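You operate a simulated robot arm through the tools that you are given. There is no shell and no other tool. Be economical: measure what you need, move in short steps, check, and stop when the job is done.

Carry out the task below with a simulated two-armed robot. There is one attempt and no reset: what you move stays moved.

Task
Put the hex plug on the top of the plate counter away on the top of the green bench. Stack the orange-rim spool that says "150 mm" from the top of the fitting bench on top of the orange-rim spool labelled "70 mm". Put the beaker from the top of the fitting bench in the sink. Pick up the orange filter labelled "57" from the top of the fitting bench with one hand, pass it to the other hand and put it on the top of the green bench. Take the purple rag from the top of the fitting bench and leave it on the grey sheet. Put the purple cup from the top of the sink bench in the sink. Put the can marked "Grease" from the top of the teal bench in the fault tray and the can that says "Spare" on the lower shelf of the valve rack. Any order will do. Set down upright: beaker, purple cup, can.

Only the result counts: the job must be done as asked and must still hold three seconds after the hand-in. Knocking over, shifting, dropping, spilling or breaking anything else fails it. Flat cloth is picked up by pressing the open fingertips on it (5 to 10 N) and closing them slowly along it; thin cloth reads only 2 to 8 mm in the jaws.

Robot
Two 7-joint arms with fingered hands on one trunk, on a base that drives. Base frame: it is fixed to the floor where the robot stands at the start and does not move with it; the origin is under the middle of the robot, x ahead of it, y to its left, z up; the surface under the hand at the start is at about z = 864. Units: mm, rad, N and s.
The left shoulder is at the start at [94, 182, 1071], the right one opposite. With the tool pointing down near the work surface each hand reaches from about 460 to 860 mm from the robot's upright axis, wherever it stands, measured 20 degrees to its own side. Places, roughly: Fault tray (15x15 cm) [740, -260, 860]; beaker (9x9x11 cm) [-5500, -500, 900]; black can, cream can, grey can [-3750, 250, 1000]; grey sheet (12x12x1 cm) [-5800, 600, 900]; hex plug [750, 0, 750]; lower shelf of the valve rack (24x88 cm) [-1840, 3380, 800]; orange filter [-5750, -750, 1000]; orange-rim spool [-5750, -250, 1000]; purple cup (9x9x11 cm) [-5600, 1800, 900]; purple rag (12x7x4 cm) [-5800, 300, 900]; sink [-5700, 1600, 700]; top of the green bench [-3300, -400, 800]. Payload 3.8 kg a hand.
The TCP of each hand is the grasp point between the finger pads, 30 mm short of the fingertips. In the tool frame z runs along the fingers and y along their closing line. The gripper opens to 104 mm. The gripper's body begins 35 mm behind the TCP. The gripper is a hand of 4 fingers: y runs from the thumb to the fingers, the wrist lies at [-17, -104, -178] in the tool frame, and closing takes about 1.5 s.
Orientation is told as [roll, pitch, yaw] about the base's x, y, z axes, in that order, counted from this pose: with the fingers straight down and the wrist toward the robot, the tool's x, y and z point along [0, 1, 0], [1, 0, 0] and [0, 0, -1] of the base frame.

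Tools
- The arms move only by the tool move_arm. It takes "left_motion", "right_motion" or both (then of equal length, played together; a hand with none holds still); each is a list of rows, each a list of 6 numbers: the shift along the tool's x, y, z in mm, then the turn, a rotation vector about the tool's x, y, z in rad. In form: [[tx, ty, tz, wx, wy, wz], ...]. A call has 1 to 20 rows; each row is the pose to reach, as a shift and turn from the pose commanded when the call began, along the tool's axes at that moment. "left_grip" and "right_grip" are, for a hand that has rows, the gripper command, from -1 (shut) to 1 (fully open), values between in proportion, set as the call begins (left out, the last holds). Rows are played at 5 a second. More than 50 mm and 0.15 rad between two rows, or a gripper value outside its range, and nothing of the call is played. A pose out of reach is approached as far as the arm can. The call stops where the force on the tool passes 40 N (or 10 N more than at its start, if that is more) or the arm is blocked; 0.2 s more then pass. The fingers move at their own pace (about 72 mm/s each) and stop on an object; they squeeze with about 25 N. The grip force told is the motor's: it shows also when the fingers shut on nothing. Time passes only in rows, and 0.2 s behind the last, so rows that repeat a pose let the fingers close. It gives the time, the measured TCP pose, the force on the tool (base axes), the opening and the grip force at its end, in the units of the frame above (readings bear some noise), with the torque about the TCP (base axes, N m) and any sound that the robot's microphone picked up.
- Cameras (640 x 400 px; columns grow to the right, rows downward): "scene" is now at [195.8, -22.8, 1278.4]; the picture's right is [-0.23, -0.97, 0.00], its down [-0.28, 0.07, -0.96] and it looks along [0.93, -0.23, -0.29] (base axes); focal length 248 px, centre (320, 200). "left" rides on the left gripper at [-66, -90, -126] in its tool frame; the picture's right is [-0.78, -0.30, 0.56], its down [0.57, -0.70, 0.42] and it looks along [0.27, 0.65, 0.71] (tool axes); focal length 275 px, centre (320, 200). "right" rides on the right gripper at [66, -90, -126] in its tool frame; the picture's right is [-0.78, 0.30, -0.56], its down [-0.57, -0.70, 0.42] and it looks along [-0.26, 0.65, 0.71] (tool axes); focal length 275 px, centre (320, 200). There is no depth. A picture from a camera that has moved, and an enlarged one, comes with that camera's place and axes in the base frame and with its lens.
- get_image(camera): a new picture of that camera. It takes no simulated time.
- lift_body(by): slides the trunk up (or, below 0, down) by that many mm; the arms and the scene camera ride with it, the base frame stays. It gives what a move gives, with no picture.
- drive_base(legs): drives the robot by 1 to 6 legs, each [ahead, left, turn to the left] in mm, mm and rad, along the robot's own axes; the way and the turn of a leg run together, so that a leg with both is an arc; at most 1500 mm and 3.142 rad a leg. The arms and the cameras ride along, it lands a little off, and it stops where it bumps. It gives what a move gives.
- move_fingers(index, middle, ring, thumb_bend, thumb_turn, hand): sets how far each is bent, from 0 (flat) to 100 (curled in); at 30 the hand is open as for a grip, at 70 the pads meet at the TCP. One left out holds its place. A second passes; each finger stops where it meets its share of the squeeze, and holds until it gets a number again. A gripper value or a shape takes the hand back. It gives what a move gives, with no picture; readings hold the bend of each and the force on the fingers (four entries, about 0 where the hand has none), thumb and palm. thumb_turn goes from beside the hand (0) to across from the fingers (100), as for a grip.
- set_grasp(shape, hand): the hand has 4 fingers and takes this shape, open, in about a second: jaw (thumb against the fingers, like two jaws); tri (thumb and two fingers); tip (a fingertip pinch); poke (one finger out to press); point (the index stretched); flat (the hand flat); cup (the hand cupped); fist (a fist). The gripper value then closes the fingers along that shape, each until it touches; the sizes above hold for jaw. It gives what a move gives, with no picture.
- head_to(pan, tilt): turns the head with the scene camera to pan (to the left, within 1.501 rad either way) and tilt (down, from -0.506 to 1.204), counted from straight ahead of the robot. It gives what a move gives.
- inspect(camera, box): a new picture of the part [left, top, right, bottom] of that camera's present view, enlarged. It takes no simulated time.
- hand_in(): hands the job in; it is judged then, once.

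Go step by step. Nothing tells you exact positions but the pictures and the camera data: compare them with the known pose of the tool, close in by small moves and look again before you grip or let go. The budget is 493 turns and 248 pictures, counting those below and the enlarged ones. Unless the task says otherwise, let go and move clear before handing in.

The tools are called after "Emit:" by a JSON object that holds its "method" and its "body". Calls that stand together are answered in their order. move_arm: Moves the arms, as the interface text tells. Its arguments: {"type":"object","properties":{"left_motion":{"type":"array","items":{"type":"array","items":{"type":"number"}}},"left_grip":{"type":"number"},"right_motion":{"type":"array","items":{"type":"array","items":{"type":"number"}}},"right_grip":{"type":"number"}},"required":[]} The other tools are called the same way: lift_body (by) slides the trunk up or down; set_grasp (shape, hand) gives the hand a shape; move_fingers (index, middle, ring, thumb_bend, thumb_turn, hand) moves the fingers one by one; drive_base (legs) drives the base; head_to (pan, tilt) turns the head that bears the scene camera; get_image (camera) takes a picture; inspect (camera, box) takes an enlarged picture of a part of a camera's view; hand_in () hands the job in.

At the start:

```text
time_s: 0.0
left_tcp_pos: [594.6, 56.7, 1180.5]
left_orientation: [0.002, -0.001, -0.001]
left_ft_force: [-0.2, 0.0, 0.1]
left_ft_torque: [0.0, -0.01, -0.04]
left_finger_gap: 103.4
left_grip_force: 0.0
left_shape: jaw
left_bend: [30.0, 30.0, 30.0, 30.0, 97.0]
left_finger forces: [0.0, 0.1, 0.1, 0.0, 0.1, 0.0]
right_tcp_pos: [477.7, -356.4, 1222.6]
right_orientation: [0.001, -0.001, 0.0]
right_ft_force: [-0.4, 0.1, -0.5]
right_ft_torque: [-0.01, -0.01, 0.0]
right_finger_gap: 103.5
right_grip_force: 0.2
right_shape: jaw
right_bend: [30.0, 30.0, 30.0, 30.0, 97.0]
right_finger forces: [0.0, 0.0, 0.0, 0.0, 0.0, 0.1]
trunk travel left (down, up): [-225.0, 531.0]
robot x, y, heading: [-1.4, -2.3, -0.0]
head pan, tilt: [-0.237, 0.291]
```

scene: 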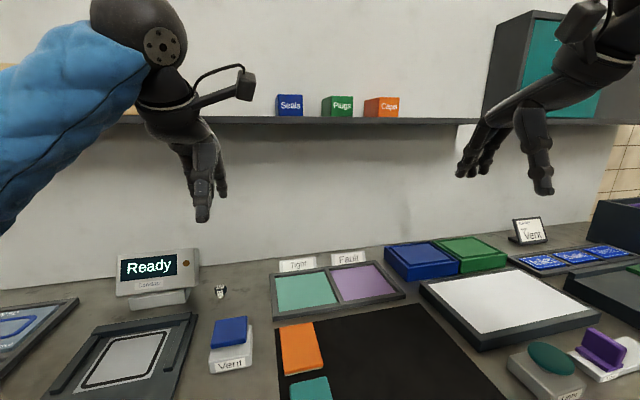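
right: 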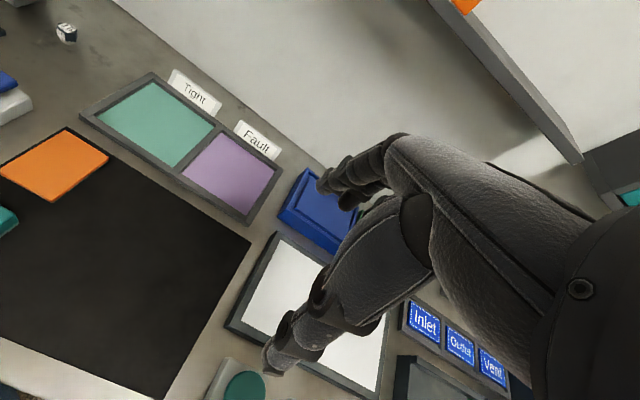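
left: 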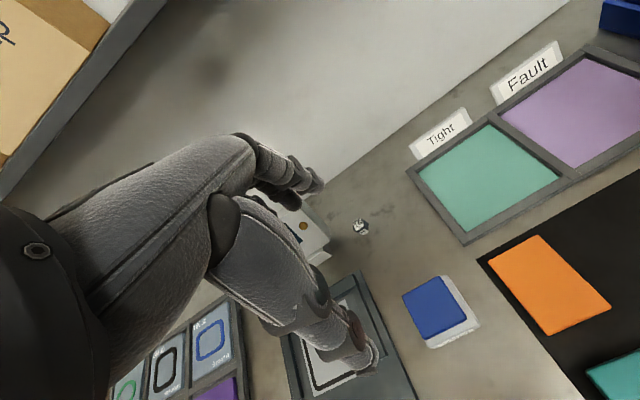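

The hex plug is the small object near [783, 98, 870], and the fault tray is the purple one. I'll zoom in on the plug before picking it up with the left hand.

Emit:
{"method": "inspect", "body": {"camera": "left", "box": [320, 200, 400, 250]}}

Emit:
{"method": "inspect", "body": {"camera": "scene", "box": [180, 260, 260, 310]}}

```text
8.00 times, centred on (360, 225) of left
camera zoom: at [503.6, -6.8, 1306.9], right [-0.3, -0.78, -0.56], down [-0.7, 0.57, -0.42], along [0.65, 0.27, -0.71], focal length 2202 px, centre (0, 0)
```

zoom: 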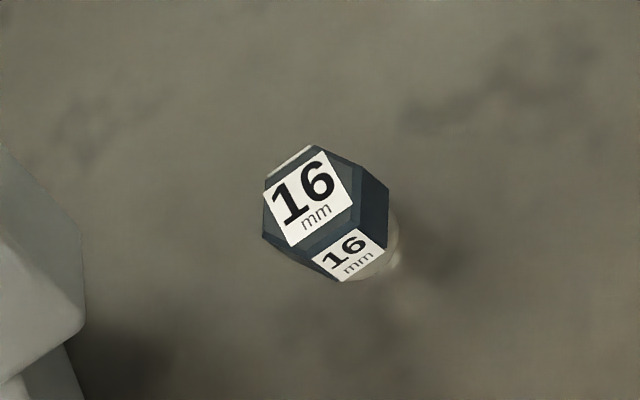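

```text
8.00 times, centred on (220, 285) of scene
camera zoom: at [195.8, -22.8, 1278.4], right [-0.23, -0.97, 0.0], down [-0.28, 0.07, -0.96], along [0.93, -0.23, -0.29], focal length 1981 px, centre (1120, -480)
```

zoom: 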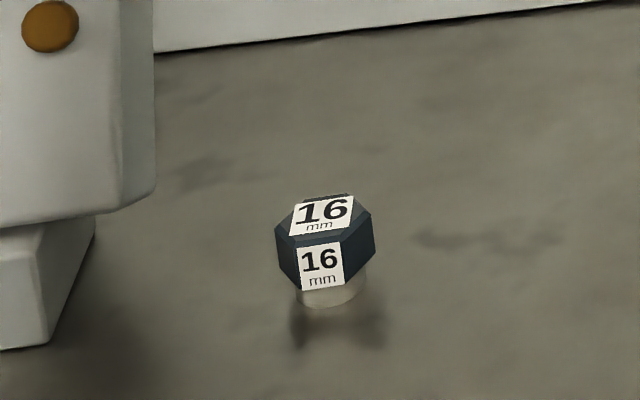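

Emit:
{"method": "move_arm", "body": {"left_motion": [[6, 26, 32, 0, 0, 0], [12, 53, 64, 0, 0, 0], [18, 80, 96, 0, 0, 0], [24, 106, 128, 0, 0, 0], [30, 132, 160, 0, 0, 0], [36, 158, 190, 0, 0, 0], [41, 180, 210, 0, 0, 0], [41, 180, 210, 0, 0, 0]], "left_grip": 1}}

Emit:
{"method": "get_image", "body": {"camera": "left"}}

Emit:
{"method": "get_image", "body": {"camera": "scene"}}

```text
time_s: 1.8
left_tcp_pos: [773.0, 98.1, 971.5]
left_orientation: [0.0, 0.0, 0.0]
left_ft_force: [0.2, -0.4, 0.6]
left_ft_torque: [-0.02, 0.0, 0.01]
left_finger_gap: 104.1
left_grip_force: 0.0
left_shape: jaw
left_bend: [30.0, 30.0, 30.0, 30.0, 97.0]
left_finger forces: [0.0, 0.0, 0.0, 0.0, 0.0, 0.0]
right_tcp_pos: [477.6, -356.6, 1223.1]
right_orientation: [-0.001, -0.001, 0.0]
right_ft_force: [-0.1, -0.2, -1.0]
right_ft_torque: [-0.02, 0.01, 0.02]
right_finger_gap: 103.8
right_grip_force: 0.1
right_shape: jaw
right_bend: [30.0, 30.0, 30.0, 30.0, 97.0]
right_finger forces: [0.0, 0.0, 0.0, 0.0, 0.1, 0.0]
trunk travel left (down, up): [-225.0, 531.0]
robot x, y, heading: [4.4, 5.6, 0.0]
head pan, tilt: [-0.237, 0.291]
```

```text
242 pictures are left
camera left: at [682.3, 34.0, 1097.4], right [-0.3, -0.78, -0.56], down [-0.7, 0.57, -0.42], along [0.65, 0.27, -0.71], focal length 275 px, centre (320, 200)
```

left: 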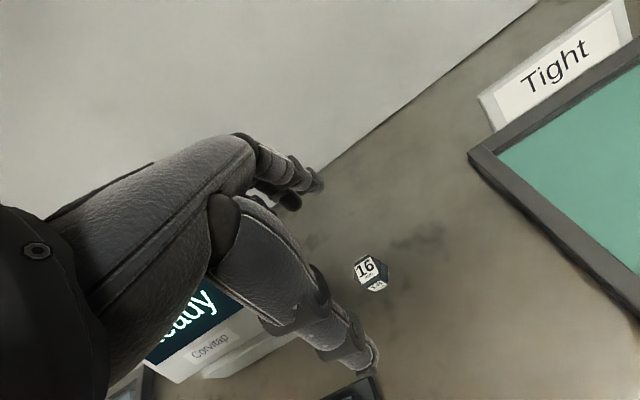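

```text
241 pictures are left
camera scene: at [195.6, -22.7, 1278.4], right [-0.23, -0.97, 0.0], down [-0.28, 0.07, -0.96], along [0.93, -0.23, -0.29], focal length 248 px, centre (320, 200)
```

scene: 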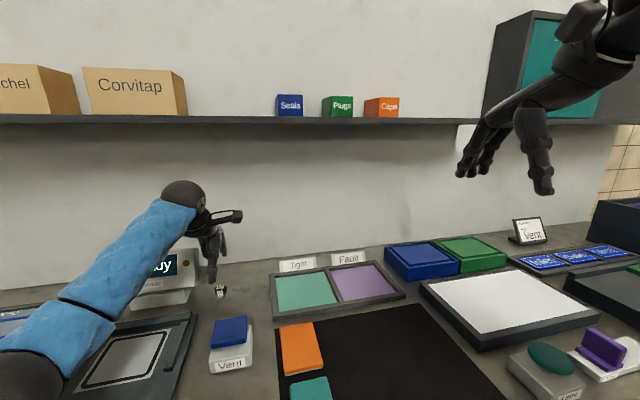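

Emit:
{"method": "move_arm", "body": {"left_motion": [[-1, 5, 25, 0, 0, 0], [-1, 5, 50, 0, 0, 0], [-1, 5, 70, 0, 0, 0], [-1, 5, 70, 0, 0, 0]]}}

Emit:
{"method": "get_image", "body": {"camera": "left"}}

Emit:
{"method": "inspect", "body": {"camera": "scene", "box": [160, 210, 288, 290]}}

```text
time_s: 2.8
left_tcp_pos: [780.0, 97.7, 909.8]
left_orientation: [0.001, -0.015, 0.002]
left_ft_force: [0.1, -0.8, -0.5]
left_ft_torque: [-0.01, 0.03, -0.01]
left_finger_gap: 103.6
left_grip_force: 0.0
left_shape: jaw
left_bend: [30.0, 30.0, 30.0, 30.0, 97.0]
left_finger forces: [0.0, 0.1, 0.0, 0.1, 0.0, 0.0]
right_tcp_pos: [477.0, -356.9, 1224.4]
right_orientation: [0.001, 0.001, -0.002]
right_ft_force: [0.3, -0.4, 1.1]
right_ft_torque: [-0.04, 0.04, 0.02]
right_finger_gap: 103.6
right_grip_force: 0.1
right_shape: jaw
right_bend: [30.0, 30.0, 30.0, 30.0, 97.0]
right_finger forces: [0.0, 0.1, 0.0, 0.1, 0.0, 0.0]
trunk travel left (down, up): [-225.0, 531.0]
robot x, y, heading: [-1.3, -5.1, 0.001]
head pan, tilt: [-0.237, 0.291]
```

```text
240 pictures are left
camera left: at [688.6, 34.3, 1035.6], right [-0.29, -0.78, -0.56], down [-0.7, 0.57, -0.43], along [0.66, 0.27, -0.71], focal length 275 px, centre (320, 200)
```

left: 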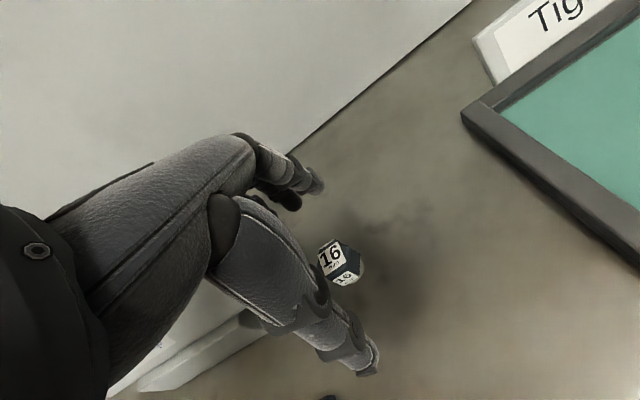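

```text
5.00 times, centred on (224, 250) of scene
camera zoom: at [195.5, -22.3, 1279.5], right [-0.23, -0.97, 0.0], down [-0.28, 0.07, -0.96], along [0.93, -0.23, -0.29], focal length 1238 px, centre (800, -50)
```

zoom: 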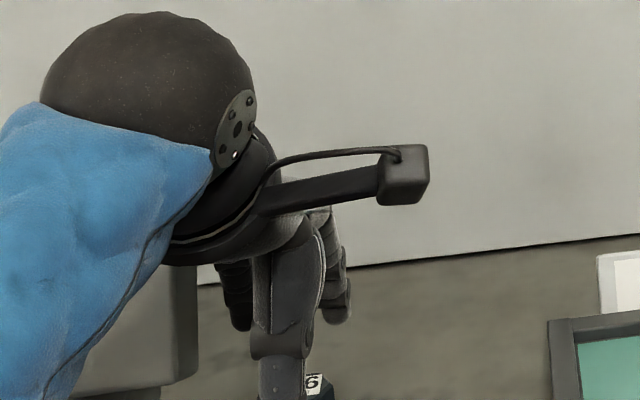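

Emit:
{"method": "lift_body", "body": {"by": -15}}

```text
time_s: 3.2
left_tcp_pos: [785.8, 104.1, 925.5]
left_orientation: [-0.008, -0.041, 0.005]
left_ft_force: [-0.6, -0.8, 0.2]
left_ft_torque: [0.02, 0.01, 0.04]
left_finger_gap: 103.8
left_grip_force: 0.1
left_shape: jaw
left_bend: [30.0, 30.0, 30.0, 30.0, 97.0]
left_finger forces: [0.1, 0.1, 0.0, 0.0, 0.0, 0.0]
right_tcp_pos: [477.3, -357.4, 1216.6]
right_orientation: [0.003, 0.0, 0.001]
right_ft_force: [1.4, -0.5, -0.4]
right_ft_torque: [0.11, 0.03, 0.01]
right_finger_gap: 103.8
right_grip_force: 0.0
right_shape: jaw
right_bend: [30.0, 30.0, 30.0, 30.0, 97.0]
right_finger forces: [0.0, 0.0, 0.0, 0.0, 0.0, 0.0]
trunk travel left (down, up): [-220.0, 536.0]
robot x, y, heading: [0.8, 1.2, 0.004]
head pan, tilt: [-0.237, 0.291]
stopped: the force on the tool passed its limit at 59 N (the readings are from after the stop); the commanded pose is now the measured one
```

Something touched. I'll look before moving on.

Emit:
{"method": "get_image", "body": {"camera": "left"}}

Emit:
{"method": "get_image", "body": {"camera": "scene"}}

```text
238 pictures are left
camera left: at [691.1, 40.7, 1048.7], right [-0.27, -0.78, -0.56], down [-0.69, 0.57, -0.46], along [0.68, 0.26, -0.69], focal length 275 px, centre (320, 200)
```

left: 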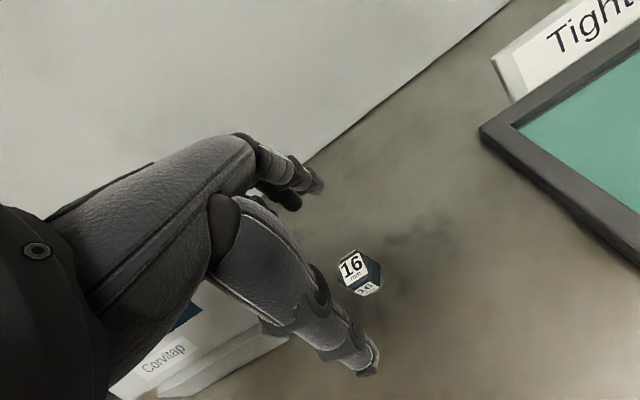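

```text
237 pictures are left
camera scene: at [198.0, -23.6, 1272.2], right [-0.23, -0.97, 0.0], down [-0.28, 0.07, -0.96], along [0.93, -0.22, -0.29], focal length 248 px, centre (320, 200)
```

scene: 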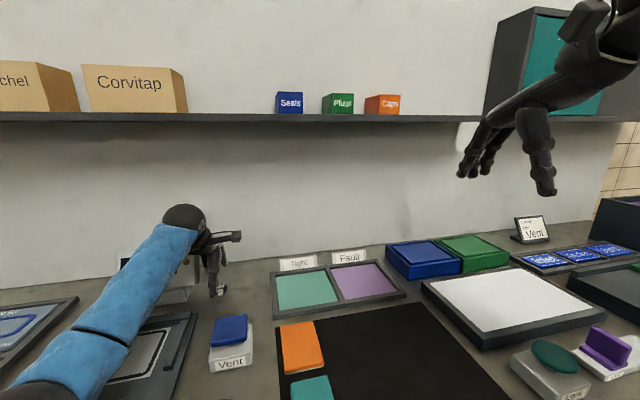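

The hand probably brushed the "Ready" display at its left. I'll back up and right, then check that display's position.

Emit:
{"method": "move_arm", "body": {"left_motion": [[-10, 0, -40, 0, 0, 0], [-30, 0, -80, 0, 0, 0], [-60, -20, -110, 0, 0, 0], [-100, -40, -140, 0, 0, 0], [-100, -40, -140, 0, 0, 0]]}}

Emit:
{"method": "inspect", "body": {"camera": "scene", "box": [80, 220, 272, 340]}}

Emit:
{"method": "get_image", "body": {"camera": "left"}}

```text
refused: row 4 steps farther than a row can; nothing moved
```

```text
3.33 times, centred on (176, 280) of scene
camera zoom: at [198.0, -23.6, 1272.2], right [-0.23, -0.97, 0.0], down [-0.28, 0.07, -0.96], along [0.93, -0.22, -0.29], focal length 825 px, centre (800, -67)
```

zoom: 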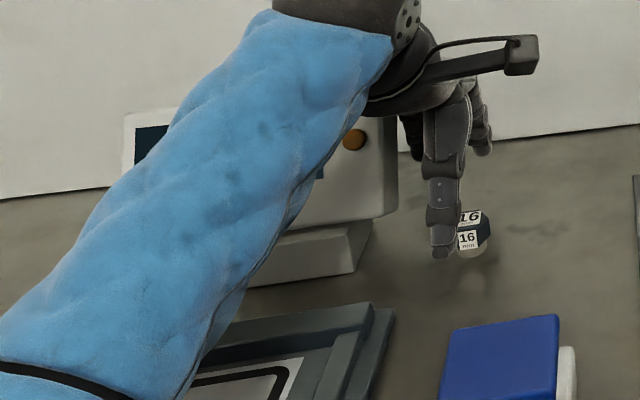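

```text
235 pictures are left
camera left: at [691.1, 40.7, 1048.7], right [-0.27, -0.78, -0.56], down [-0.69, 0.57, -0.46], along [0.68, 0.26, -0.69], focal length 275 px, centre (320, 200)
```

left: 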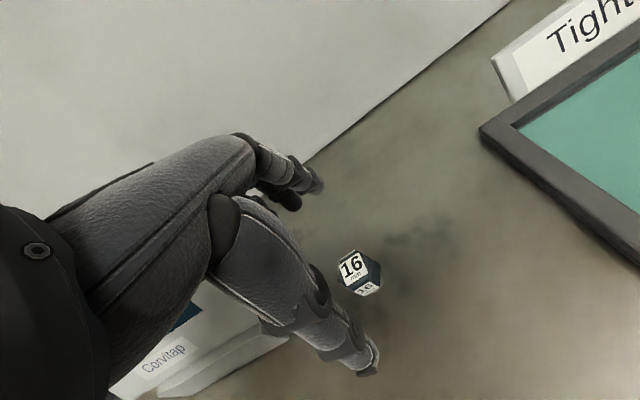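

Emit:
{"method": "move_arm", "body": {"left_motion": [[-8, 0, -40, 0, 0, 0], [-20, -10, -80, 0, 0, 0], [-45, -20, -110, 0, 0, 0], [-75, -35, -135, 0, 0, 0], [-100, -70, -150, 0, 0, 0], [-120, -110, -160, 0, 0, 0], [-120, -150, -165, 0, 0, 0], [-120, -190, -165, 0, 0, 0]]}}

Emit:
{"method": "inspect", "body": {"camera": "scene", "box": [80, 220, 272, 340]}}

```text
time_s: 5.0
left_tcp_pos: [629.3, -23.6, 1078.1]
left_orientation: [-0.011, -0.035, 0.001]
left_ft_force: [-0.1, -0.2, 0.0]
left_ft_torque: [-0.03, 0.02, 0.02]
left_finger_gap: 104.0
left_grip_force: 0.1
left_shape: jaw
left_bend: [30.0, 30.0, 30.0, 30.0, 97.0]
left_finger forces: [0.0, 0.0, 0.0, 0.1, 0.0, 0.1]
left hand out of reach, approached as far as the arm can: row 8
right_tcp_pos: [478.4, -353.9, 1218.1]
right_orientation: [-0.001, -0.001, 0.004]
right_ft_force: [-0.3, -0.4, 0.5]
right_ft_torque: [0.0, -0.01, 0.02]
right_finger_gap: 103.7
right_grip_force: 0.1
right_shape: jaw
right_bend: [30.0, 30.0, 30.0, 30.0, 97.0]
right_finger forces: [0.0, 0.0, 0.0, 0.0, 0.0, 0.0]
trunk travel left (down, up): [-220.0, 536.0]
robot x, y, heading: [0.6, 4.3, -0.001]
head pan, tilt: [-0.237, 0.291]
```

```text
3.33 times, centred on (176, 280) of scene
camera zoom: at [199.1, -21.0, 1273.1], right [-0.23, -0.97, 0.0], down [-0.28, 0.07, -0.96], along [0.93, -0.22, -0.29], focal length 825 px, centre (800, -67)
```

zoom: 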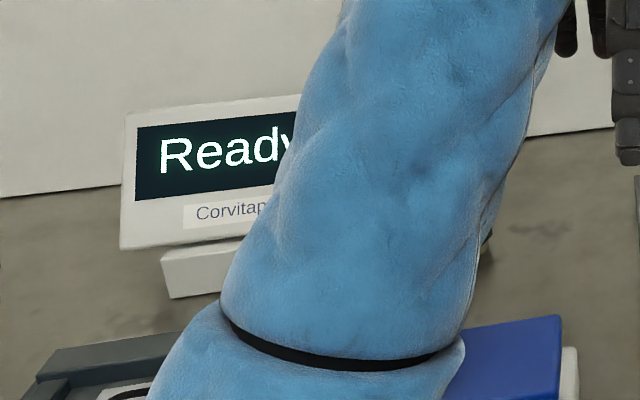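

The display hasn't moved. I'll raise the left hand and shift the base left so the right hand can take the plug, with its forearm away from the display.

Emit:
{"method": "move_arm", "body": {"left_motion": [[10, -10, -45, 0, 0, 0], [30, -20, -85, 0, 0, 0], [50, -30, -125, 0, 0, 0], [80, -30, -160, 0, 0, 0], [115, -30, -180, 0, 0, 0]]}}

Emit:
{"method": "drive_base", "body": {"legs": [[0, 220, 0]]}}

Emit:
{"method": "get_image", "body": {"camera": "right"}}

Emit:
{"method": "get_image", "body": {"camera": "scene"}}

```text
time_s: 6.2
left_tcp_pos: [591.0, 94.9, 1252.5]
left_orientation: [-0.012, -0.034, -0.001]
left_ft_force: [-0.1, 0.5, 0.1]
left_ft_torque: [-0.04, 0.01, -0.01]
left_finger_gap: 103.9
left_grip_force: 0.0
left_shape: jaw
left_bend: [30.0, 30.0, 30.0, 30.0, 97.0]
left_finger forces: [0.0, 0.1, 0.0, 0.0, 0.1, 0.0]
left hand out of reach, approached as far as the arm can: row 1
right_tcp_pos: [478.8, -353.7, 1219.3]
right_orientation: [-0.001, -0.003, 0.005]
right_ft_force: [-0.7, -0.5, -0.2]
right_ft_torque: [-0.05, -0.02, 0.01]
right_finger_gap: 103.5
right_grip_force: 0.1
right_shape: jaw
right_bend: [30.0, 30.0, 30.0, 30.0, 97.0]
right_finger forces: [0.0, 0.0, 0.0, 0.0, 0.0, 0.0]
trunk travel left (down, up): [-220.0, 536.0]
robot x, y, heading: [3.4, 4.0, 0.006]
head pan, tilt: [-0.237, 0.291]
```

```text
time_s: 7.9
left_tcp_pos: [592.2, 318.6, 1252.8]
left_orientation: [-0.012, -0.037, 0.0]
left_ft_force: [0.1, 0.2, 0.2]
left_ft_torque: [-0.01, -0.01, 0.0]
left_finger_gap: 103.8
left_grip_force: 0.0
left_shape: jaw
left_bend: [30.0, 30.0, 30.0, 30.0, 97.0]
left_finger forces: [0.0, 0.0, 0.1, 0.0, 0.0, 0.1]
right_tcp_pos: [478.6, -130.8, 1218.0]
right_orientation: [-0.002, -0.001, 0.003]
right_ft_force: [0.1, 1.1, 0.4]
right_ft_torque: [-0.04, -0.03, 0.0]
right_finger_gap: 104.2
right_grip_force: 0.1
right_shape: jaw
right_bend: [30.0, 30.0, 30.0, 30.0, 97.0]
right_finger forces: [0.0, 0.0, 0.0, 0.0, 0.1, 0.0]
trunk travel left (down, up): [-220.0, 536.0]
robot x, y, heading: [0.3, 223.0, 0.004]
head pan, tilt: [-0.237, 0.291]
```

```text
233 pictures are left
camera right: at [388.2, -63.8, 1344.5], right [0.3, -0.77, 0.56], down [-0.7, -0.58, -0.42], along [0.65, -0.26, -0.71], focal length 275 px, centre (320, 200)
```

right: 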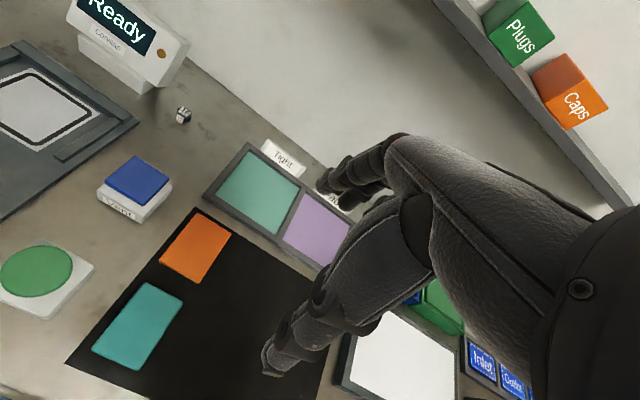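

```text
232 pictures are left
camera scene: at [198.3, 202.2, 1273.3], right [-0.23, -0.97, 0.0], down [-0.28, 0.07, -0.96], along [0.93, -0.22, -0.29], focal length 248 px, centre (320, 200)
```

scene: 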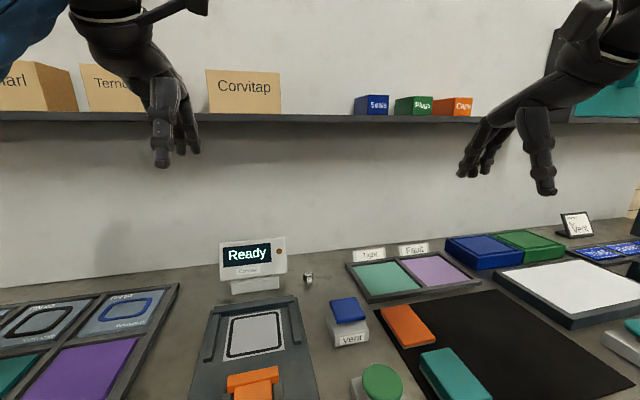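

Emit:
{"method": "inspect", "body": {"camera": "right", "box": [60, 0, 252, 120]}}

Emit:
{"method": "inspect", "body": {"camera": "scene", "box": [200, 220, 328, 300]}}

```text
3.33 times, centred on (156, 60) of right
camera zoom: at [388.2, -63.8, 1344.5], right [0.3, -0.77, 0.56], down [-0.7, -0.58, -0.42], along [0.65, -0.26, -0.71], focal length 918 px, centre (867, 667)
```

zoom: 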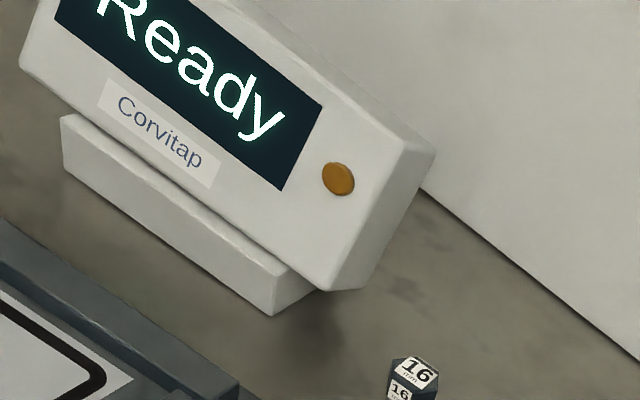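

```text
5.00 times, centred on (264, 260) of scene
camera zoom: at [198.3, 202.2, 1273.3], right [-0.23, -0.97, 0.0], down [-0.28, 0.07, -0.96], along [0.93, -0.22, -0.29], focal length 1238 px, centre (600, -100)
```

zoom: 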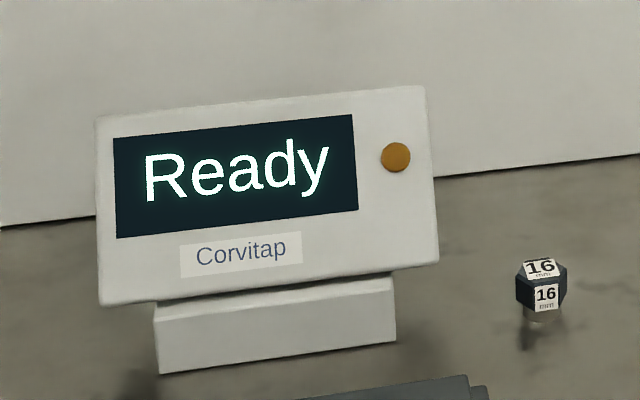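

Emit:
{"method": "move_arm", "body": {"right_motion": [[22, 29, 24, 0, 0.02, 0], [44, 59, 48, 0, 0.04, 0], [66, 88, 72, 0, 0.06, 0], [88, 117, 96, 0, 0.08, 0], [110, 146, 120, 0, 0.1, 0], [131, 176, 144, 0, 0.12, 0], [153, 205, 168, 0, 0.14, 0], [175, 234, 192, 0, 0.16, 0], [197, 264, 216, 0, 0.18, 0], [219, 293, 243, 0, 0.2, 0], [219, 293, 243, 0, 0.2, 0]], "right_grip": 1}}

Emit:
{"method": "get_image", "body": {"camera": "right"}}

Emit:
{"method": "get_image", "body": {"camera": "scene"}}

```text
time_s: 10.3
left_tcp_pos: [592.5, 316.7, 1252.6]
left_orientation: [-0.012, -0.034, 0.003]
left_ft_force: [0.0, 0.5, 0.6]
left_ft_torque: [-0.01, 0.02, -0.03]
left_finger_gap: 104.0
left_grip_force: 0.0
left_shape: jaw
left_bend: [30.0, 30.0, 30.0, 30.0, 97.0]
left_finger forces: [0.0, 0.0, 0.0, 0.0, 0.0, 0.0]
right_tcp_pos: [770.0, 87.9, 975.0]
right_orientation: [0.2, -0.001, 0.005]
right_ft_force: [-0.2, -0.4, -0.4]
right_ft_torque: [-0.02, 0.0, -0.02]
right_finger_gap: 103.5
right_grip_force: 0.0
right_shape: jaw
right_bend: [30.0, 30.0, 30.0, 30.0, 97.0]
right_finger forces: [0.1, 0.1, 0.0, 0.1, 0.1, 0.0]
trunk travel left (down, up): [-220.0, 536.0]
robot x, y, heading: [1.8, 219.5, 0.005]
head pan, tilt: [-0.237, 0.291]
```

```text
229 pictures are left
camera right: at [679.1, 128.6, 1111.3], right [0.3, -0.87, 0.39], down [-0.7, -0.48, -0.53], along [0.65, -0.12, -0.75], focal length 275 px, centre (320, 200)
```

right: 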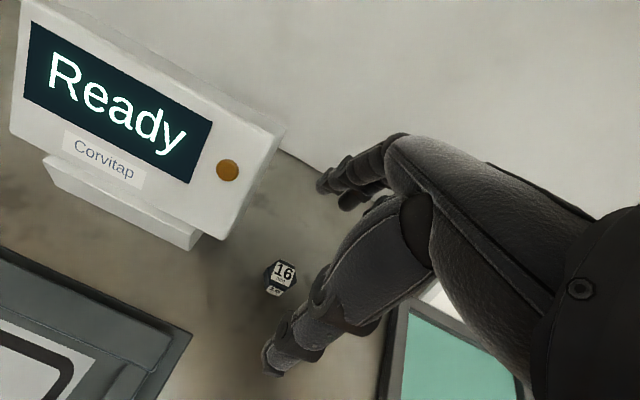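

```text
228 pictures are left
camera scene: at [198.0, 200.7, 1273.3], right [-0.23, -0.97, 0.0], down [-0.28, 0.07, -0.96], along [0.93, -0.22, -0.29], focal length 248 px, centre (320, 200)
```

scene: 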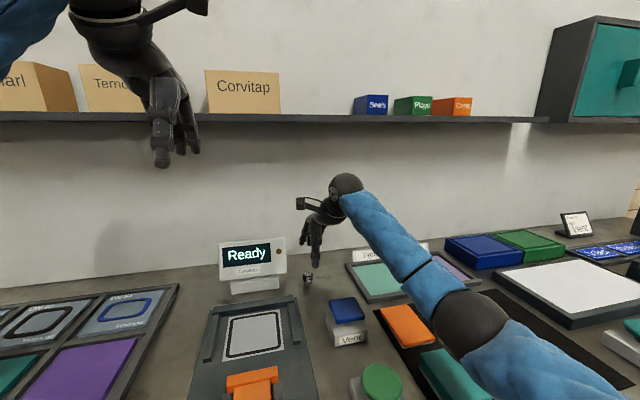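

The right elbow hangs low over the counter, so I'll raise the trunk first and then lower the hand.

Emit:
{"method": "lift_body", "body": {"by": 150}}

Emit:
{"method": "move_arm", "body": {"right_motion": [[0, 0, 40, 0, 0, 0], [0, 2, 80, 0, 0, 0], [0, 4, 120, 0, 0, 0], [0, 6, 150, 0, 0, 0], [0, 6, 150, 0, 0, 0]]}}

Emit:
{"method": "get_image", "body": {"camera": "scene"}}

Emit:
{"method": "get_image", "body": {"camera": "right"}}

```text
time_s: 12.1
left_tcp_pos: [594.3, 316.9, 1403.3]
left_orientation: [-0.012, -0.034, 0.003]
left_ft_force: [-0.8, -0.9, 0.3]
left_ft_torque: [-0.02, 0.02, 0.0]
left_finger_gap: 104.0
left_grip_force: 0.0
left_shape: jaw
left_bend: [30.0, 30.0, 30.0, 30.0, 97.0]
left_finger forces: [0.1, 0.1, 0.0, 0.1, 0.1, 0.1]
right_tcp_pos: [770.0, 88.3, 1125.0]
right_orientation: [0.198, 0.001, 0.004]
right_ft_force: [0.0, -0.9, 0.9]
right_ft_torque: [-0.01, 0.02, 0.01]
right_finger_gap: 103.5
right_grip_force: 0.1
right_shape: jaw
right_bend: [30.0, 30.0, 30.0, 30.0, 97.0]
right_finger forces: [0.0, 0.0, 0.1, 0.0, 0.0, 0.0]
trunk travel left (down, up): [-370.0, 386.0]
robot x, y, heading: [-0.0, 222.9, 0.002]
head pan, tilt: [-0.237, 0.291]
```

```text
time_s: 13.3
left_tcp_pos: [591.4, 316.6, 1403.0]
left_orientation: [-0.01, -0.034, 0.002]
left_ft_force: [-0.4, 0.0, 0.1]
left_ft_torque: [-0.03, 0.0, 0.0]
left_finger_gap: 103.7
left_grip_force: 0.1
left_shape: jaw
left_bend: [30.0, 30.0, 30.0, 30.0, 97.0]
left_finger forces: [0.1, 0.1, 0.1, 0.0, 0.0, 0.0]
right_tcp_pos: [765.9, 117.4, 979.4]
right_orientation: [0.199, -0.003, 0.002]
right_ft_force: [0.2, 0.6, 0.5]
right_ft_torque: [0.01, -0.02, 0.0]
right_finger_gap: 103.9
right_grip_force: 0.0
right_shape: jaw
right_bend: [30.0, 30.0, 30.0, 30.0, 97.0]
right_finger forces: [0.0, 0.0, 0.1, 0.0, 0.1, 0.0]
right hand out of reach, approached as far as the arm can: row 3, 4, 5
trunk travel left (down, up): [-370.0, 386.0]
robot x, y, heading: [3.4, 223.1, -0.0]
head pan, tilt: [-0.237, 0.291]
```

```text
227 pictures are left
camera scene: at [138.7, 201.0, 1426.3], right [-0.23, -0.97, 0.0], down [-0.28, 0.07, -0.96], along [0.93, -0.22, -0.29], focal length 248 px, centre (320, 200)
```

scene: 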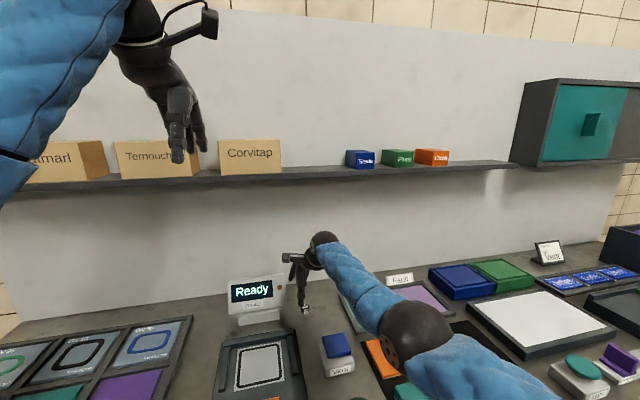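

```text
226 pictures are left
camera right: at [674.6, 158.3, 1115.2], right [0.3, -0.87, 0.39], down [-0.7, -0.48, -0.53], along [0.65, -0.12, -0.75], focal length 275 px, centre (320, 200)
```

right: 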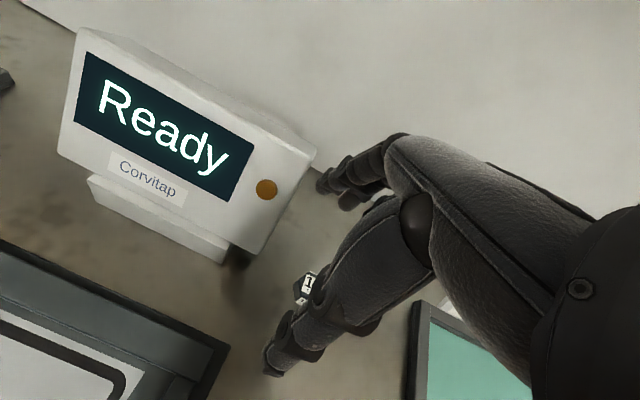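

Emit:
{"method": "move_arm", "body": {"right_motion": [[-28, 4, -6, 0, 0, 0], [-28, 4, -6, 0, 0, 0]]}}

Emit:
{"method": "lift_body", "body": {"by": -60}}

Emit:
{"method": "get_image", "body": {"camera": "scene"}}

Emit:
{"method": "get_image", "body": {"camera": "right"}}

```text
time_s: 13.9
left_tcp_pos: [592.0, 317.7, 1402.3]
left_orientation: [-0.011, -0.034, 0.003]
left_ft_force: [-0.1, 0.0, 0.4]
left_ft_torque: [0.0, -0.01, 0.0]
left_finger_gap: 103.9
left_grip_force: 0.0
left_shape: jaw
left_bend: [30.0, 30.0, 30.0, 30.0, 97.0]
left_finger forces: [0.0, 0.0, 0.0, 0.1, 0.1, 0.0]
right_tcp_pos: [770.3, 89.9, 979.9]
right_orientation: [0.199, -0.003, 0.005]
right_ft_force: [0.4, 0.2, -0.3]
right_ft_torque: [-0.01, -0.03, -0.02]
right_finger_gap: 104.0
right_grip_force: 0.1
right_shape: jaw
right_bend: [30.0, 30.0, 30.0, 30.0, 97.0]
right_finger forces: [0.0, 0.0, 0.0, 0.0, 0.0, 0.0]
trunk travel left (down, up): [-370.0, 386.0]
robot x, y, heading: [-3.0, 224.0, -0.003]
head pan, tilt: [-0.237, 0.291]
```

```text
time_s: 14.9
left_tcp_pos: [590.8, 316.2, 1344.7]
left_orientation: [-0.01, -0.036, 0.001]
left_ft_force: [-0.6, -0.1, -0.8]
left_ft_torque: [-0.02, 0.01, 0.04]
left_finger_gap: 103.6
left_grip_force: 0.1
left_shape: jaw
left_bend: [30.0, 30.0, 30.0, 30.0, 97.0]
left_finger forces: [0.0, 0.1, 0.0, 0.0, 0.0, 0.0]
right_tcp_pos: [769.2, 87.3, 921.3]
right_orientation: [0.199, -0.003, 0.003]
right_ft_force: [0.1, -0.6, 0.3]
right_ft_torque: [-0.01, -0.01, 0.0]
right_finger_gap: 103.9
right_grip_force: 0.0
right_shape: jaw
right_bend: [30.0, 30.0, 30.0, 30.0, 97.0]
right_finger forces: [0.0, 0.0, 0.0, 0.0, 0.0, 0.0]
trunk travel left (down, up): [-310.0, 446.0]
robot x, y, heading: [0.6, 223.8, 0.006]
head pan, tilt: [-0.237, 0.291]
```

```text
225 pictures are left
camera scene: at [158.2, 200.8, 1365.7], right [-0.23, -0.97, 0.0], down [-0.28, 0.07, -0.96], along [0.93, -0.22, -0.29], focal length 248 px, centre (320, 200)
```

scene: 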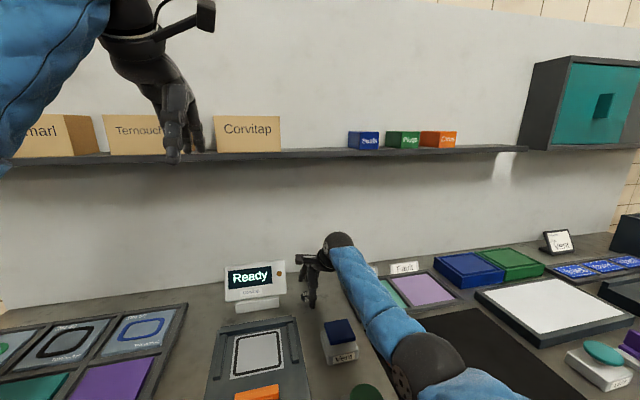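

```text
224 pictures are left
camera right: at [678.5, 128.9, 1056.6], right [0.3, -0.87, 0.39], down [-0.7, -0.48, -0.53], along [0.65, -0.12, -0.75], focal length 275 px, centre (320, 200)
```

right: 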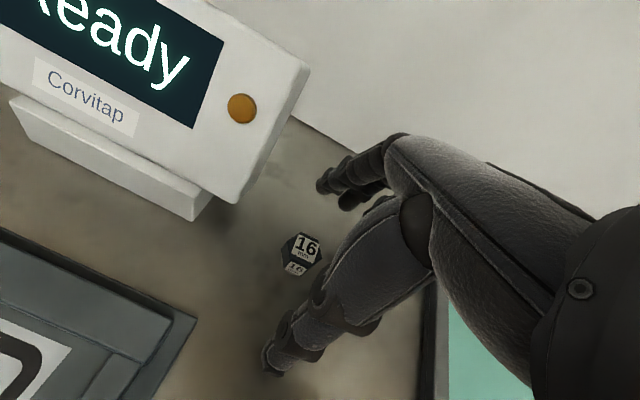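

Emit:
{"method": "move_arm", "body": {"right_motion": [[1, 8, 10, 0, 0, 0], [2, 8, 21, 0, 0, 0], [2, 8, 21, 0, 0, 0]]}}

Emit:
{"method": "get_image", "body": {"camera": "right"}}

```text
time_s: 15.7
left_tcp_pos: [591.7, 316.2, 1343.1]
left_orientation: [-0.009, -0.036, 0.001]
left_ft_force: [1.0, 0.7, -1.1]
left_ft_torque: [0.03, 0.0, -0.03]
left_finger_gap: 103.9
left_grip_force: 0.1
left_shape: jaw
left_bend: [30.0, 30.0, 30.0, 30.0, 97.0]
left_finger forces: [0.0, 0.0, 0.1, 0.0, 0.0, 0.0]
right_tcp_pos: [777.5, 95.2, 898.9]
right_orientation: [0.197, -0.002, 0.005]
right_ft_force: [0.5, -0.8, 0.3]
right_ft_torque: [-0.01, 0.02, 0.02]
right_finger_gap: 104.0
right_grip_force: 0.1
right_shape: jaw
right_bend: [30.0, 30.0, 30.0, 30.0, 97.0]
right_finger forces: [0.0, 0.0, 0.0, 0.0, 0.1, 0.0]
trunk travel left (down, up): [-310.0, 446.0]
robot x, y, heading: [0.1, 224.6, 0.006]
head pan, tilt: [-0.237, 0.291]
```

```text
223 pictures are left
camera right: at [687.3, 134.7, 1035.4], right [0.3, -0.87, 0.39], down [-0.7, -0.48, -0.53], along [0.65, -0.12, -0.75], focal length 275 px, centre (320, 200)
```

right: 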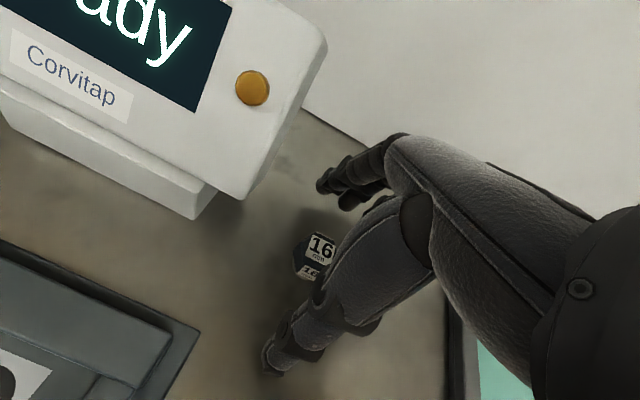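

Aligned. Closing on the plug now.

Emit:
{"method": "move_arm", "body": {"right_motion": [[0, 0, 0, 0, 0, 0], [0, 0, 0, 0, 0, 0], [0, 0, 0, 0, 0, 0], [0, 0, 0, 0, 0, 0], [0, 0, 0, 0, 0, 0], [0, 0, 0, 0, 0, 0], [0, 0, 0, 0, 0, 0], [0, 0, 0, 0, 0, 0]], "right_grip": -1}}

Emit:
{"method": "get_image", "body": {"camera": "right"}}

```text
time_s: 17.5
left_tcp_pos: [591.6, 316.3, 1343.6]
left_orientation: [-0.011, -0.034, 0.001]
left_ft_force: [-0.8, -0.8, -0.4]
left_ft_torque: [0.04, 0.02, 0.06]
left_finger_gap: 103.8
left_grip_force: 0.1
left_shape: jaw
left_bend: [30.0, 30.0, 30.0, 30.0, 97.0]
left_finger forces: [0.0, 0.1, 0.0, 0.0, 0.0, 0.0]
right_tcp_pos: [778.2, 94.6, 899.0]
right_orientation: [0.199, 0.0, 0.001]
right_ft_force: [0.1, 0.3, 0.0]
right_ft_torque: [0.01, 0.0, 0.0]
right_finger_gap: 19.7
right_grip_force: 25.0
right_shape: jaw
right_bend: [73.0, 59.0, 71.0, 75.0, 100.0]
right_finger forces: [12.4, 8.8, 0.0, 0.1, 21.2, 0.0]
trunk travel left (down, up): [-310.0, 446.0]
robot x, y, heading: [-3.1, 224.8, 0.002]
head pan, tilt: [-0.237, 0.291]
```

```text
222 pictures are left
camera right: at [687.3, 134.8, 1035.3], right [0.3, -0.87, 0.39], down [-0.7, -0.48, -0.53], along [0.65, -0.12, -0.75], focal length 275 px, centre (320, 200)
```

right: 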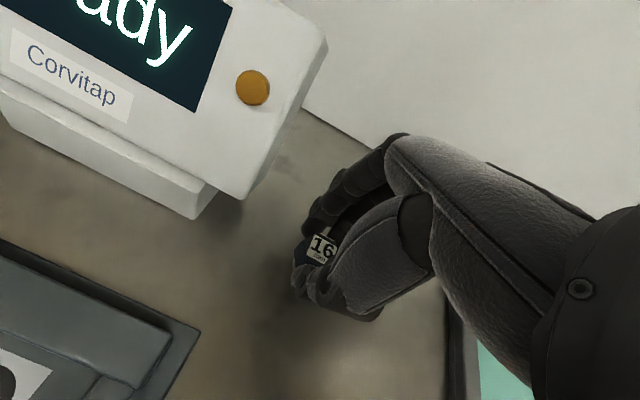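

Gripped at 19.7 mm. I'll lift it, move clear of the display and return the hand to a carrying pose.

Emit:
{"method": "move_arm", "body": {"right_motion": [[-3, 0, -20, 0, 0, 0], [-8, -5, -45, 0, 0, 0], [-20, -20, -80, 0, 0, 0], [-35, -40, -115, 0, 0, 0], [-55, -60, -150, 0, 0, 0], [-80, -90, -175, 0, 0, 0], [-110, -120, -190, 0, 0, 0], [-140, -150, -200, 0, 0, 0], [-170, -180, -210, 0, 0, 0], [-170, -180, -210, 0, 0, 0]]}}

Emit:
{"method": "inspect", "body": {"camera": "right", "box": [240, 160, 400, 260]}}

```text
time_s: 19.7
left_tcp_pos: [592.6, 317.9, 1342.6]
left_orientation: [-0.011, -0.034, 0.004]
left_ft_force: [0.8, -0.8, -0.8]
left_ft_torque: [0.0, 0.04, 0.04]
left_finger_gap: 103.7
left_grip_force: 0.1
left_shape: jaw
left_bend: [30.0, 30.0, 30.0, 30.0, 97.0]
left_finger forces: [0.0, 0.0, 0.0, 0.0, 0.0, 0.0]
right_tcp_pos: [598.1, -112.8, 1069.3]
right_orientation: [0.2, 0.001, 0.005]
right_ft_force: [-1.1, 0.8, -0.1]
right_ft_torque: [0.03, 0.04, 0.01]
right_finger_gap: 19.3
right_grip_force: 25.1
right_shape: jaw
right_bend: [73.0, 58.0, 65.0, 76.0, 100.0]
right_finger forces: [11.5, 10.2, 0.0, 0.0, 19.5, 0.0]
trunk travel left (down, up): [-310.0, 446.0]
robot x, y, heading: [-0.9, 222.7, 0.002]
head pan, tilt: [-0.237, 0.291]
```

```text
4.00 times, centred on (320, 210) of right
camera zoom: at [507.0, -72.8, 1205.7], right [0.3, -0.87, 0.39], down [-0.7, -0.48, -0.53], along [0.65, -0.12, -0.75], focal length 1101 px, centre (320, 160)
```

zoom: 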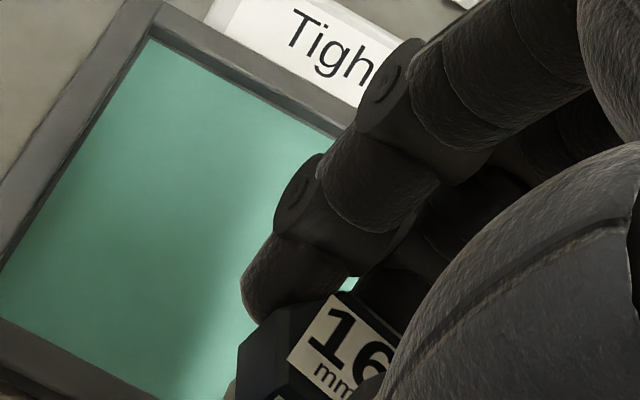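

Plug in hand. I'll back away from the counter and turn around to see the room.

Emit:
{"method": "drive_base", "body": {"legs": [[-500, 0, 0], [0, 0, 3.14]]}}

Emit:
{"method": "head_to", "body": {"pan": 0, "tilt": 0.2}}

Emit:
{"method": "get_image", "body": {"camera": "scene"}}

```text
time_s: 30.0
left_tcp_pos: [-1094.4, 119.1, 1342.5]
left_orientation: [-0.01, -0.036, -3.125]
left_ft_force: [-1.1, -0.2, -0.4]
left_ft_torque: [0.02, 0.01, -0.02]
left_finger_gap: 104.2
left_grip_force: 0.0
left_shape: jaw
left_bend: [30.0, 30.0, 30.0, 30.0, 97.0]
left_finger forces: [0.1, 0.0, 0.1, 0.0, 0.1, 0.0]
right_tcp_pos: [-1105.6, 549.9, 1069.0]
right_orientation: [0.198, -0.002, -3.124]
right_ft_force: [-0.8, 0.3, -0.9]
right_ft_torque: [0.01, 0.05, -0.02]
right_finger_gap: 18.9
right_grip_force: 24.9
right_shape: jaw
right_bend: [73.0, 58.0, 65.0, 76.0, 100.0]
right_finger forces: [11.3, 9.8, 0.1, 0.0, 18.3, 0.0]
trunk travel left (down, up): [-310.0, 446.0]
robot x, y, heading: [-503.4, 217.6, -3.127]
head pan, tilt: [-0.237, 0.291]
```

```text
time_s: 30.8
left_tcp_pos: [-1094.9, 119.6, 1342.7]
left_orientation: [-0.009, -0.038, -3.127]
left_ft_force: [-0.4, -0.6, -0.4]
left_ft_torque: [-0.03, -0.01, -0.03]
left_finger_gap: 104.0
left_grip_force: 0.1
left_shape: jaw
left_bend: [30.0, 30.0, 30.0, 30.0, 97.0]
left_finger forces: [0.0, 0.0, 0.0, 0.0, 0.0, 0.0]
right_tcp_pos: [-1106.2, 549.6, 1068.7]
right_orientation: [0.2, -0.002, -3.125]
right_ft_force: [-0.9, -0.3, -1.5]
right_ft_torque: [-0.02, -0.03, -0.01]
right_finger_gap: 18.8
right_grip_force: 24.8
right_shape: jaw
right_bend: [73.0, 58.0, 65.0, 76.0, 100.0]
right_finger forces: [11.4, 9.8, 0.0, 0.0, 18.3, 0.0]
trunk travel left (down, up): [-310.0, 446.0]
robot x, y, heading: [-504.0, 220.2, -3.126]
head pan, tilt: [0.0, 0.201]
```

```text
220 pictures are left
camera scene: at [-667.1, 217.7, 1373.8], right [-0.02, 1.0, 0.0], down [0.2, 0.0, -0.98], along [-0.98, -0.02, -0.2], focal length 248 px, centre (320, 200)
```

scene: 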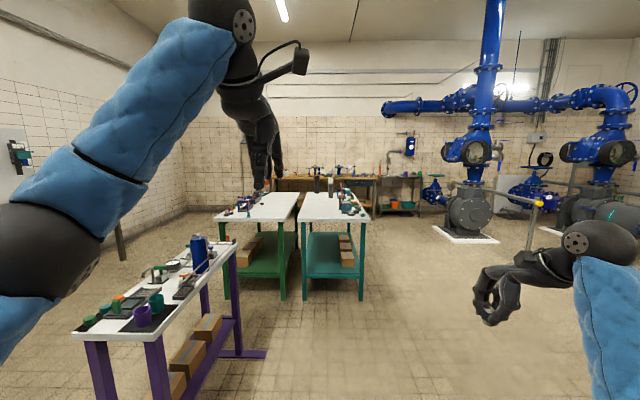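

I see the purple bench on the left, then the green and teal benches whose near ends are at about x=-2660. I'll drive to about (-2140, 170) and turn left toward the near-right corner of the green bench.

Emit:
{"method": "drive_base", "body": {"legs": [[1500, 20, 0], [140, 0, 0.6]]}}

Emit:
{"method": "head_to", "body": {"pan": 0, "tilt": 0.5}}

Emit:
{"method": "get_image", "body": {"camera": "scene"}}

```text
refused: leg 1 is longer than a leg can be; nothing moved
```

```text
time_s: 31.6
left_tcp_pos: [-1094.2, 119.7, 1343.9]
left_orientation: [-0.009, -0.036, -3.124]
left_ft_force: [-0.1, -0.5, 0.0]
left_ft_torque: [-0.01, 0.0, -0.02]
left_finger_gap: 103.9
left_grip_force: 0.1
left_shape: jaw
left_bend: [30.0, 30.0, 30.0, 30.0, 97.0]
left_finger forces: [0.0, 0.1, 0.0, 0.0, 0.0, 0.1]
right_tcp_pos: [-1105.8, 550.3, 1070.1]
right_orientation: [0.197, -0.002, -3.124]
right_ft_force: [0.4, 0.6, -1.9]
right_ft_torque: [0.04, -0.02, 0.01]
right_finger_gap: 18.8
right_grip_force: 24.9
right_shape: jaw
right_bend: [73.0, 58.0, 65.0, 76.0, 100.0]
right_finger forces: [11.2, 9.8, 0.1, 0.0, 18.4, 0.0]
trunk travel left (down, up): [-310.0, 446.0]
robot x, y, heading: [-503.2, 223.8, -3.123]
head pan, tilt: [0.0, 0.499]
```

```text
219 pictures are left
camera scene: at [-664.9, 217.6, 1346.2], right [-0.02, 1.0, 0.0], down [0.48, 0.01, -0.88], along [-0.88, -0.01, -0.48], focal length 248 px, centre (320, 200)
```

scene: 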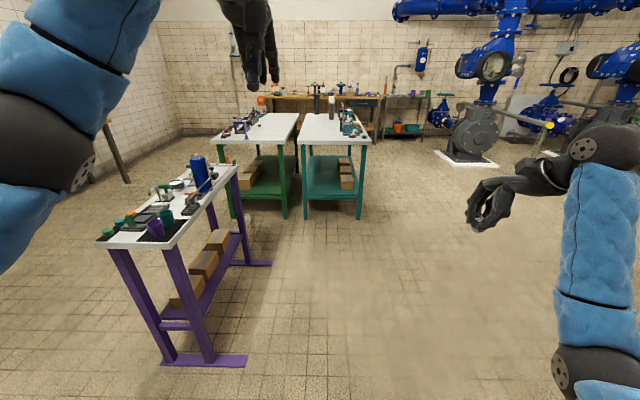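

Emit:
{"method": "drive_base", "body": {"legs": [[1490, 20, 0], [160, 0, 0.6]]}}

Emit:
{"method": "get_image", "body": {"camera": "scene"}}

```text
time_s: 40.6
left_tcp_pos: [-2580.5, -285.4, 1342.1]
left_orientation: [-0.011, -0.035, -2.529]
left_ft_force: [-0.1, -0.5, -0.2]
left_ft_torque: [0.0, -0.01, 0.02]
left_finger_gap: 103.7
left_grip_force: 0.0
left_shape: jaw
left_bend: [30.0, 30.0, 30.0, 30.0, 97.0]
left_finger forces: [0.0, 0.0, 0.0, 0.1, 0.0, 0.0]
right_tcp_pos: [-2831.3, 63.3, 1068.4]
right_orientation: [0.2, 0.0, -2.526]
right_ft_force: [0.1, -0.2, -0.9]
right_ft_torque: [-0.01, -0.01, -0.01]
right_finger_gap: 18.9
right_grip_force: 24.9
right_shape: jaw
right_bend: [73.0, 58.0, 65.0, 76.0, 100.0]
right_finger forces: [11.4, 9.8, 0.1, 0.0, 18.2, 0.0]
trunk travel left (down, up): [-310.0, 446.0]
robot x, y, heading: [-2151.4, 134.1, -2.525]
head pan, tilt: [0.0, 0.499]
```

```text
218 pictures are left
camera scene: at [-2280.3, 38.4, 1346.0], right [-0.58, 0.82, 0.0], down [0.39, 0.28, -0.88], along [-0.72, -0.51, -0.48], focal length 248 px, centre (320, 200)
```

scene: 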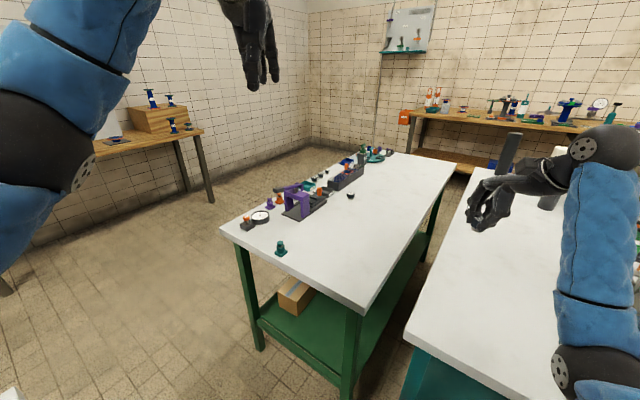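

Emit:
{"method": "move_arm", "body": {"right_motion": [[28, 16, 20, 0, 0, 0], [56, 32, 40, 0, 0, 0], [84, 48, 60, 0, 0, 0], [112, 64, 80, 0, 0, 0], [140, 80, 100, 0, 0, 0], [170, 97, 121, 0, 0, 0], [198, 113, 142, 0, 0, 0], [198, 113, 142, 0, 0, 0]]}}

Emit:
{"method": "get_image", "body": {"camera": "scene"}}

Emit:
{"method": "get_image", "body": {"camera": "right"}}

```text
time_s: 42.4
left_tcp_pos: [-2579.3, -283.8, 1343.0]
left_orientation: [-0.009, -0.037, -2.528]
left_ft_force: [0.0, -0.2, -0.3]
left_ft_torque: [-0.02, -0.02, 0.01]
left_finger_gap: 103.8
left_grip_force: 0.0
left_shape: jaw
left_bend: [30.0, 30.0, 30.0, 30.0, 97.0]
left_finger forces: [0.0, 0.0, 0.0, 0.0, 0.0, 0.0]
right_tcp_pos: [-2796.3, -182.9, 969.7]
right_orientation: [0.198, -0.001, -2.529]
right_ft_force: [-1.0, 0.8, -1.4]
right_ft_torque: [0.01, -0.01, -0.01]
right_finger_gap: 18.5
right_grip_force: 24.8
right_shape: jaw
right_bend: [73.0, 58.0, 65.0, 77.0, 100.0]
right_finger forces: [11.3, 9.8, 0.0, 0.0, 18.1, 0.1]
trunk travel left (down, up): [-310.0, 446.0]
robot x, y, heading: [-2149.4, 133.1, -2.527]
head pan, tilt: [0.0, 0.499]
```

```text
217 pictures are left
camera scene: at [-2280.1, 39.4, 1346.1], right [-0.58, 0.82, 0.0], down [0.39, 0.28, -0.88], along [-0.72, -0.51, -0.48], focal length 248 px, centre (320, 200)
```

scene: 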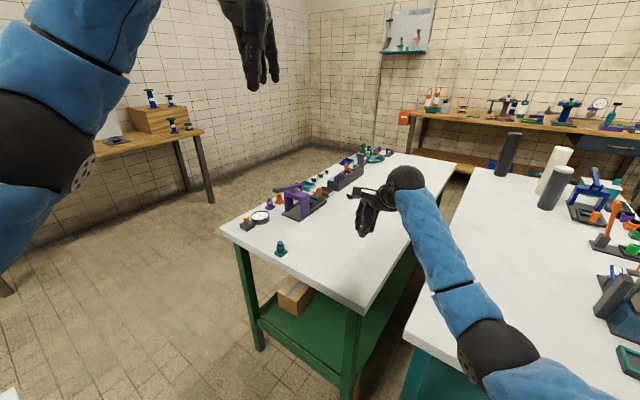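

```text
216 pictures are left
camera right: at [-2699.7, -162.0, 1105.5], right [-0.74, 0.54, 0.39], down [0.3, 0.79, -0.53], along [-0.6, -0.28, -0.75], focal length 275 px, centre (320, 200)
```

right: 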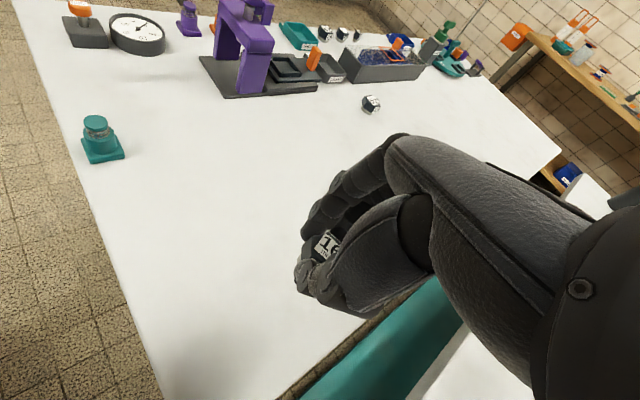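

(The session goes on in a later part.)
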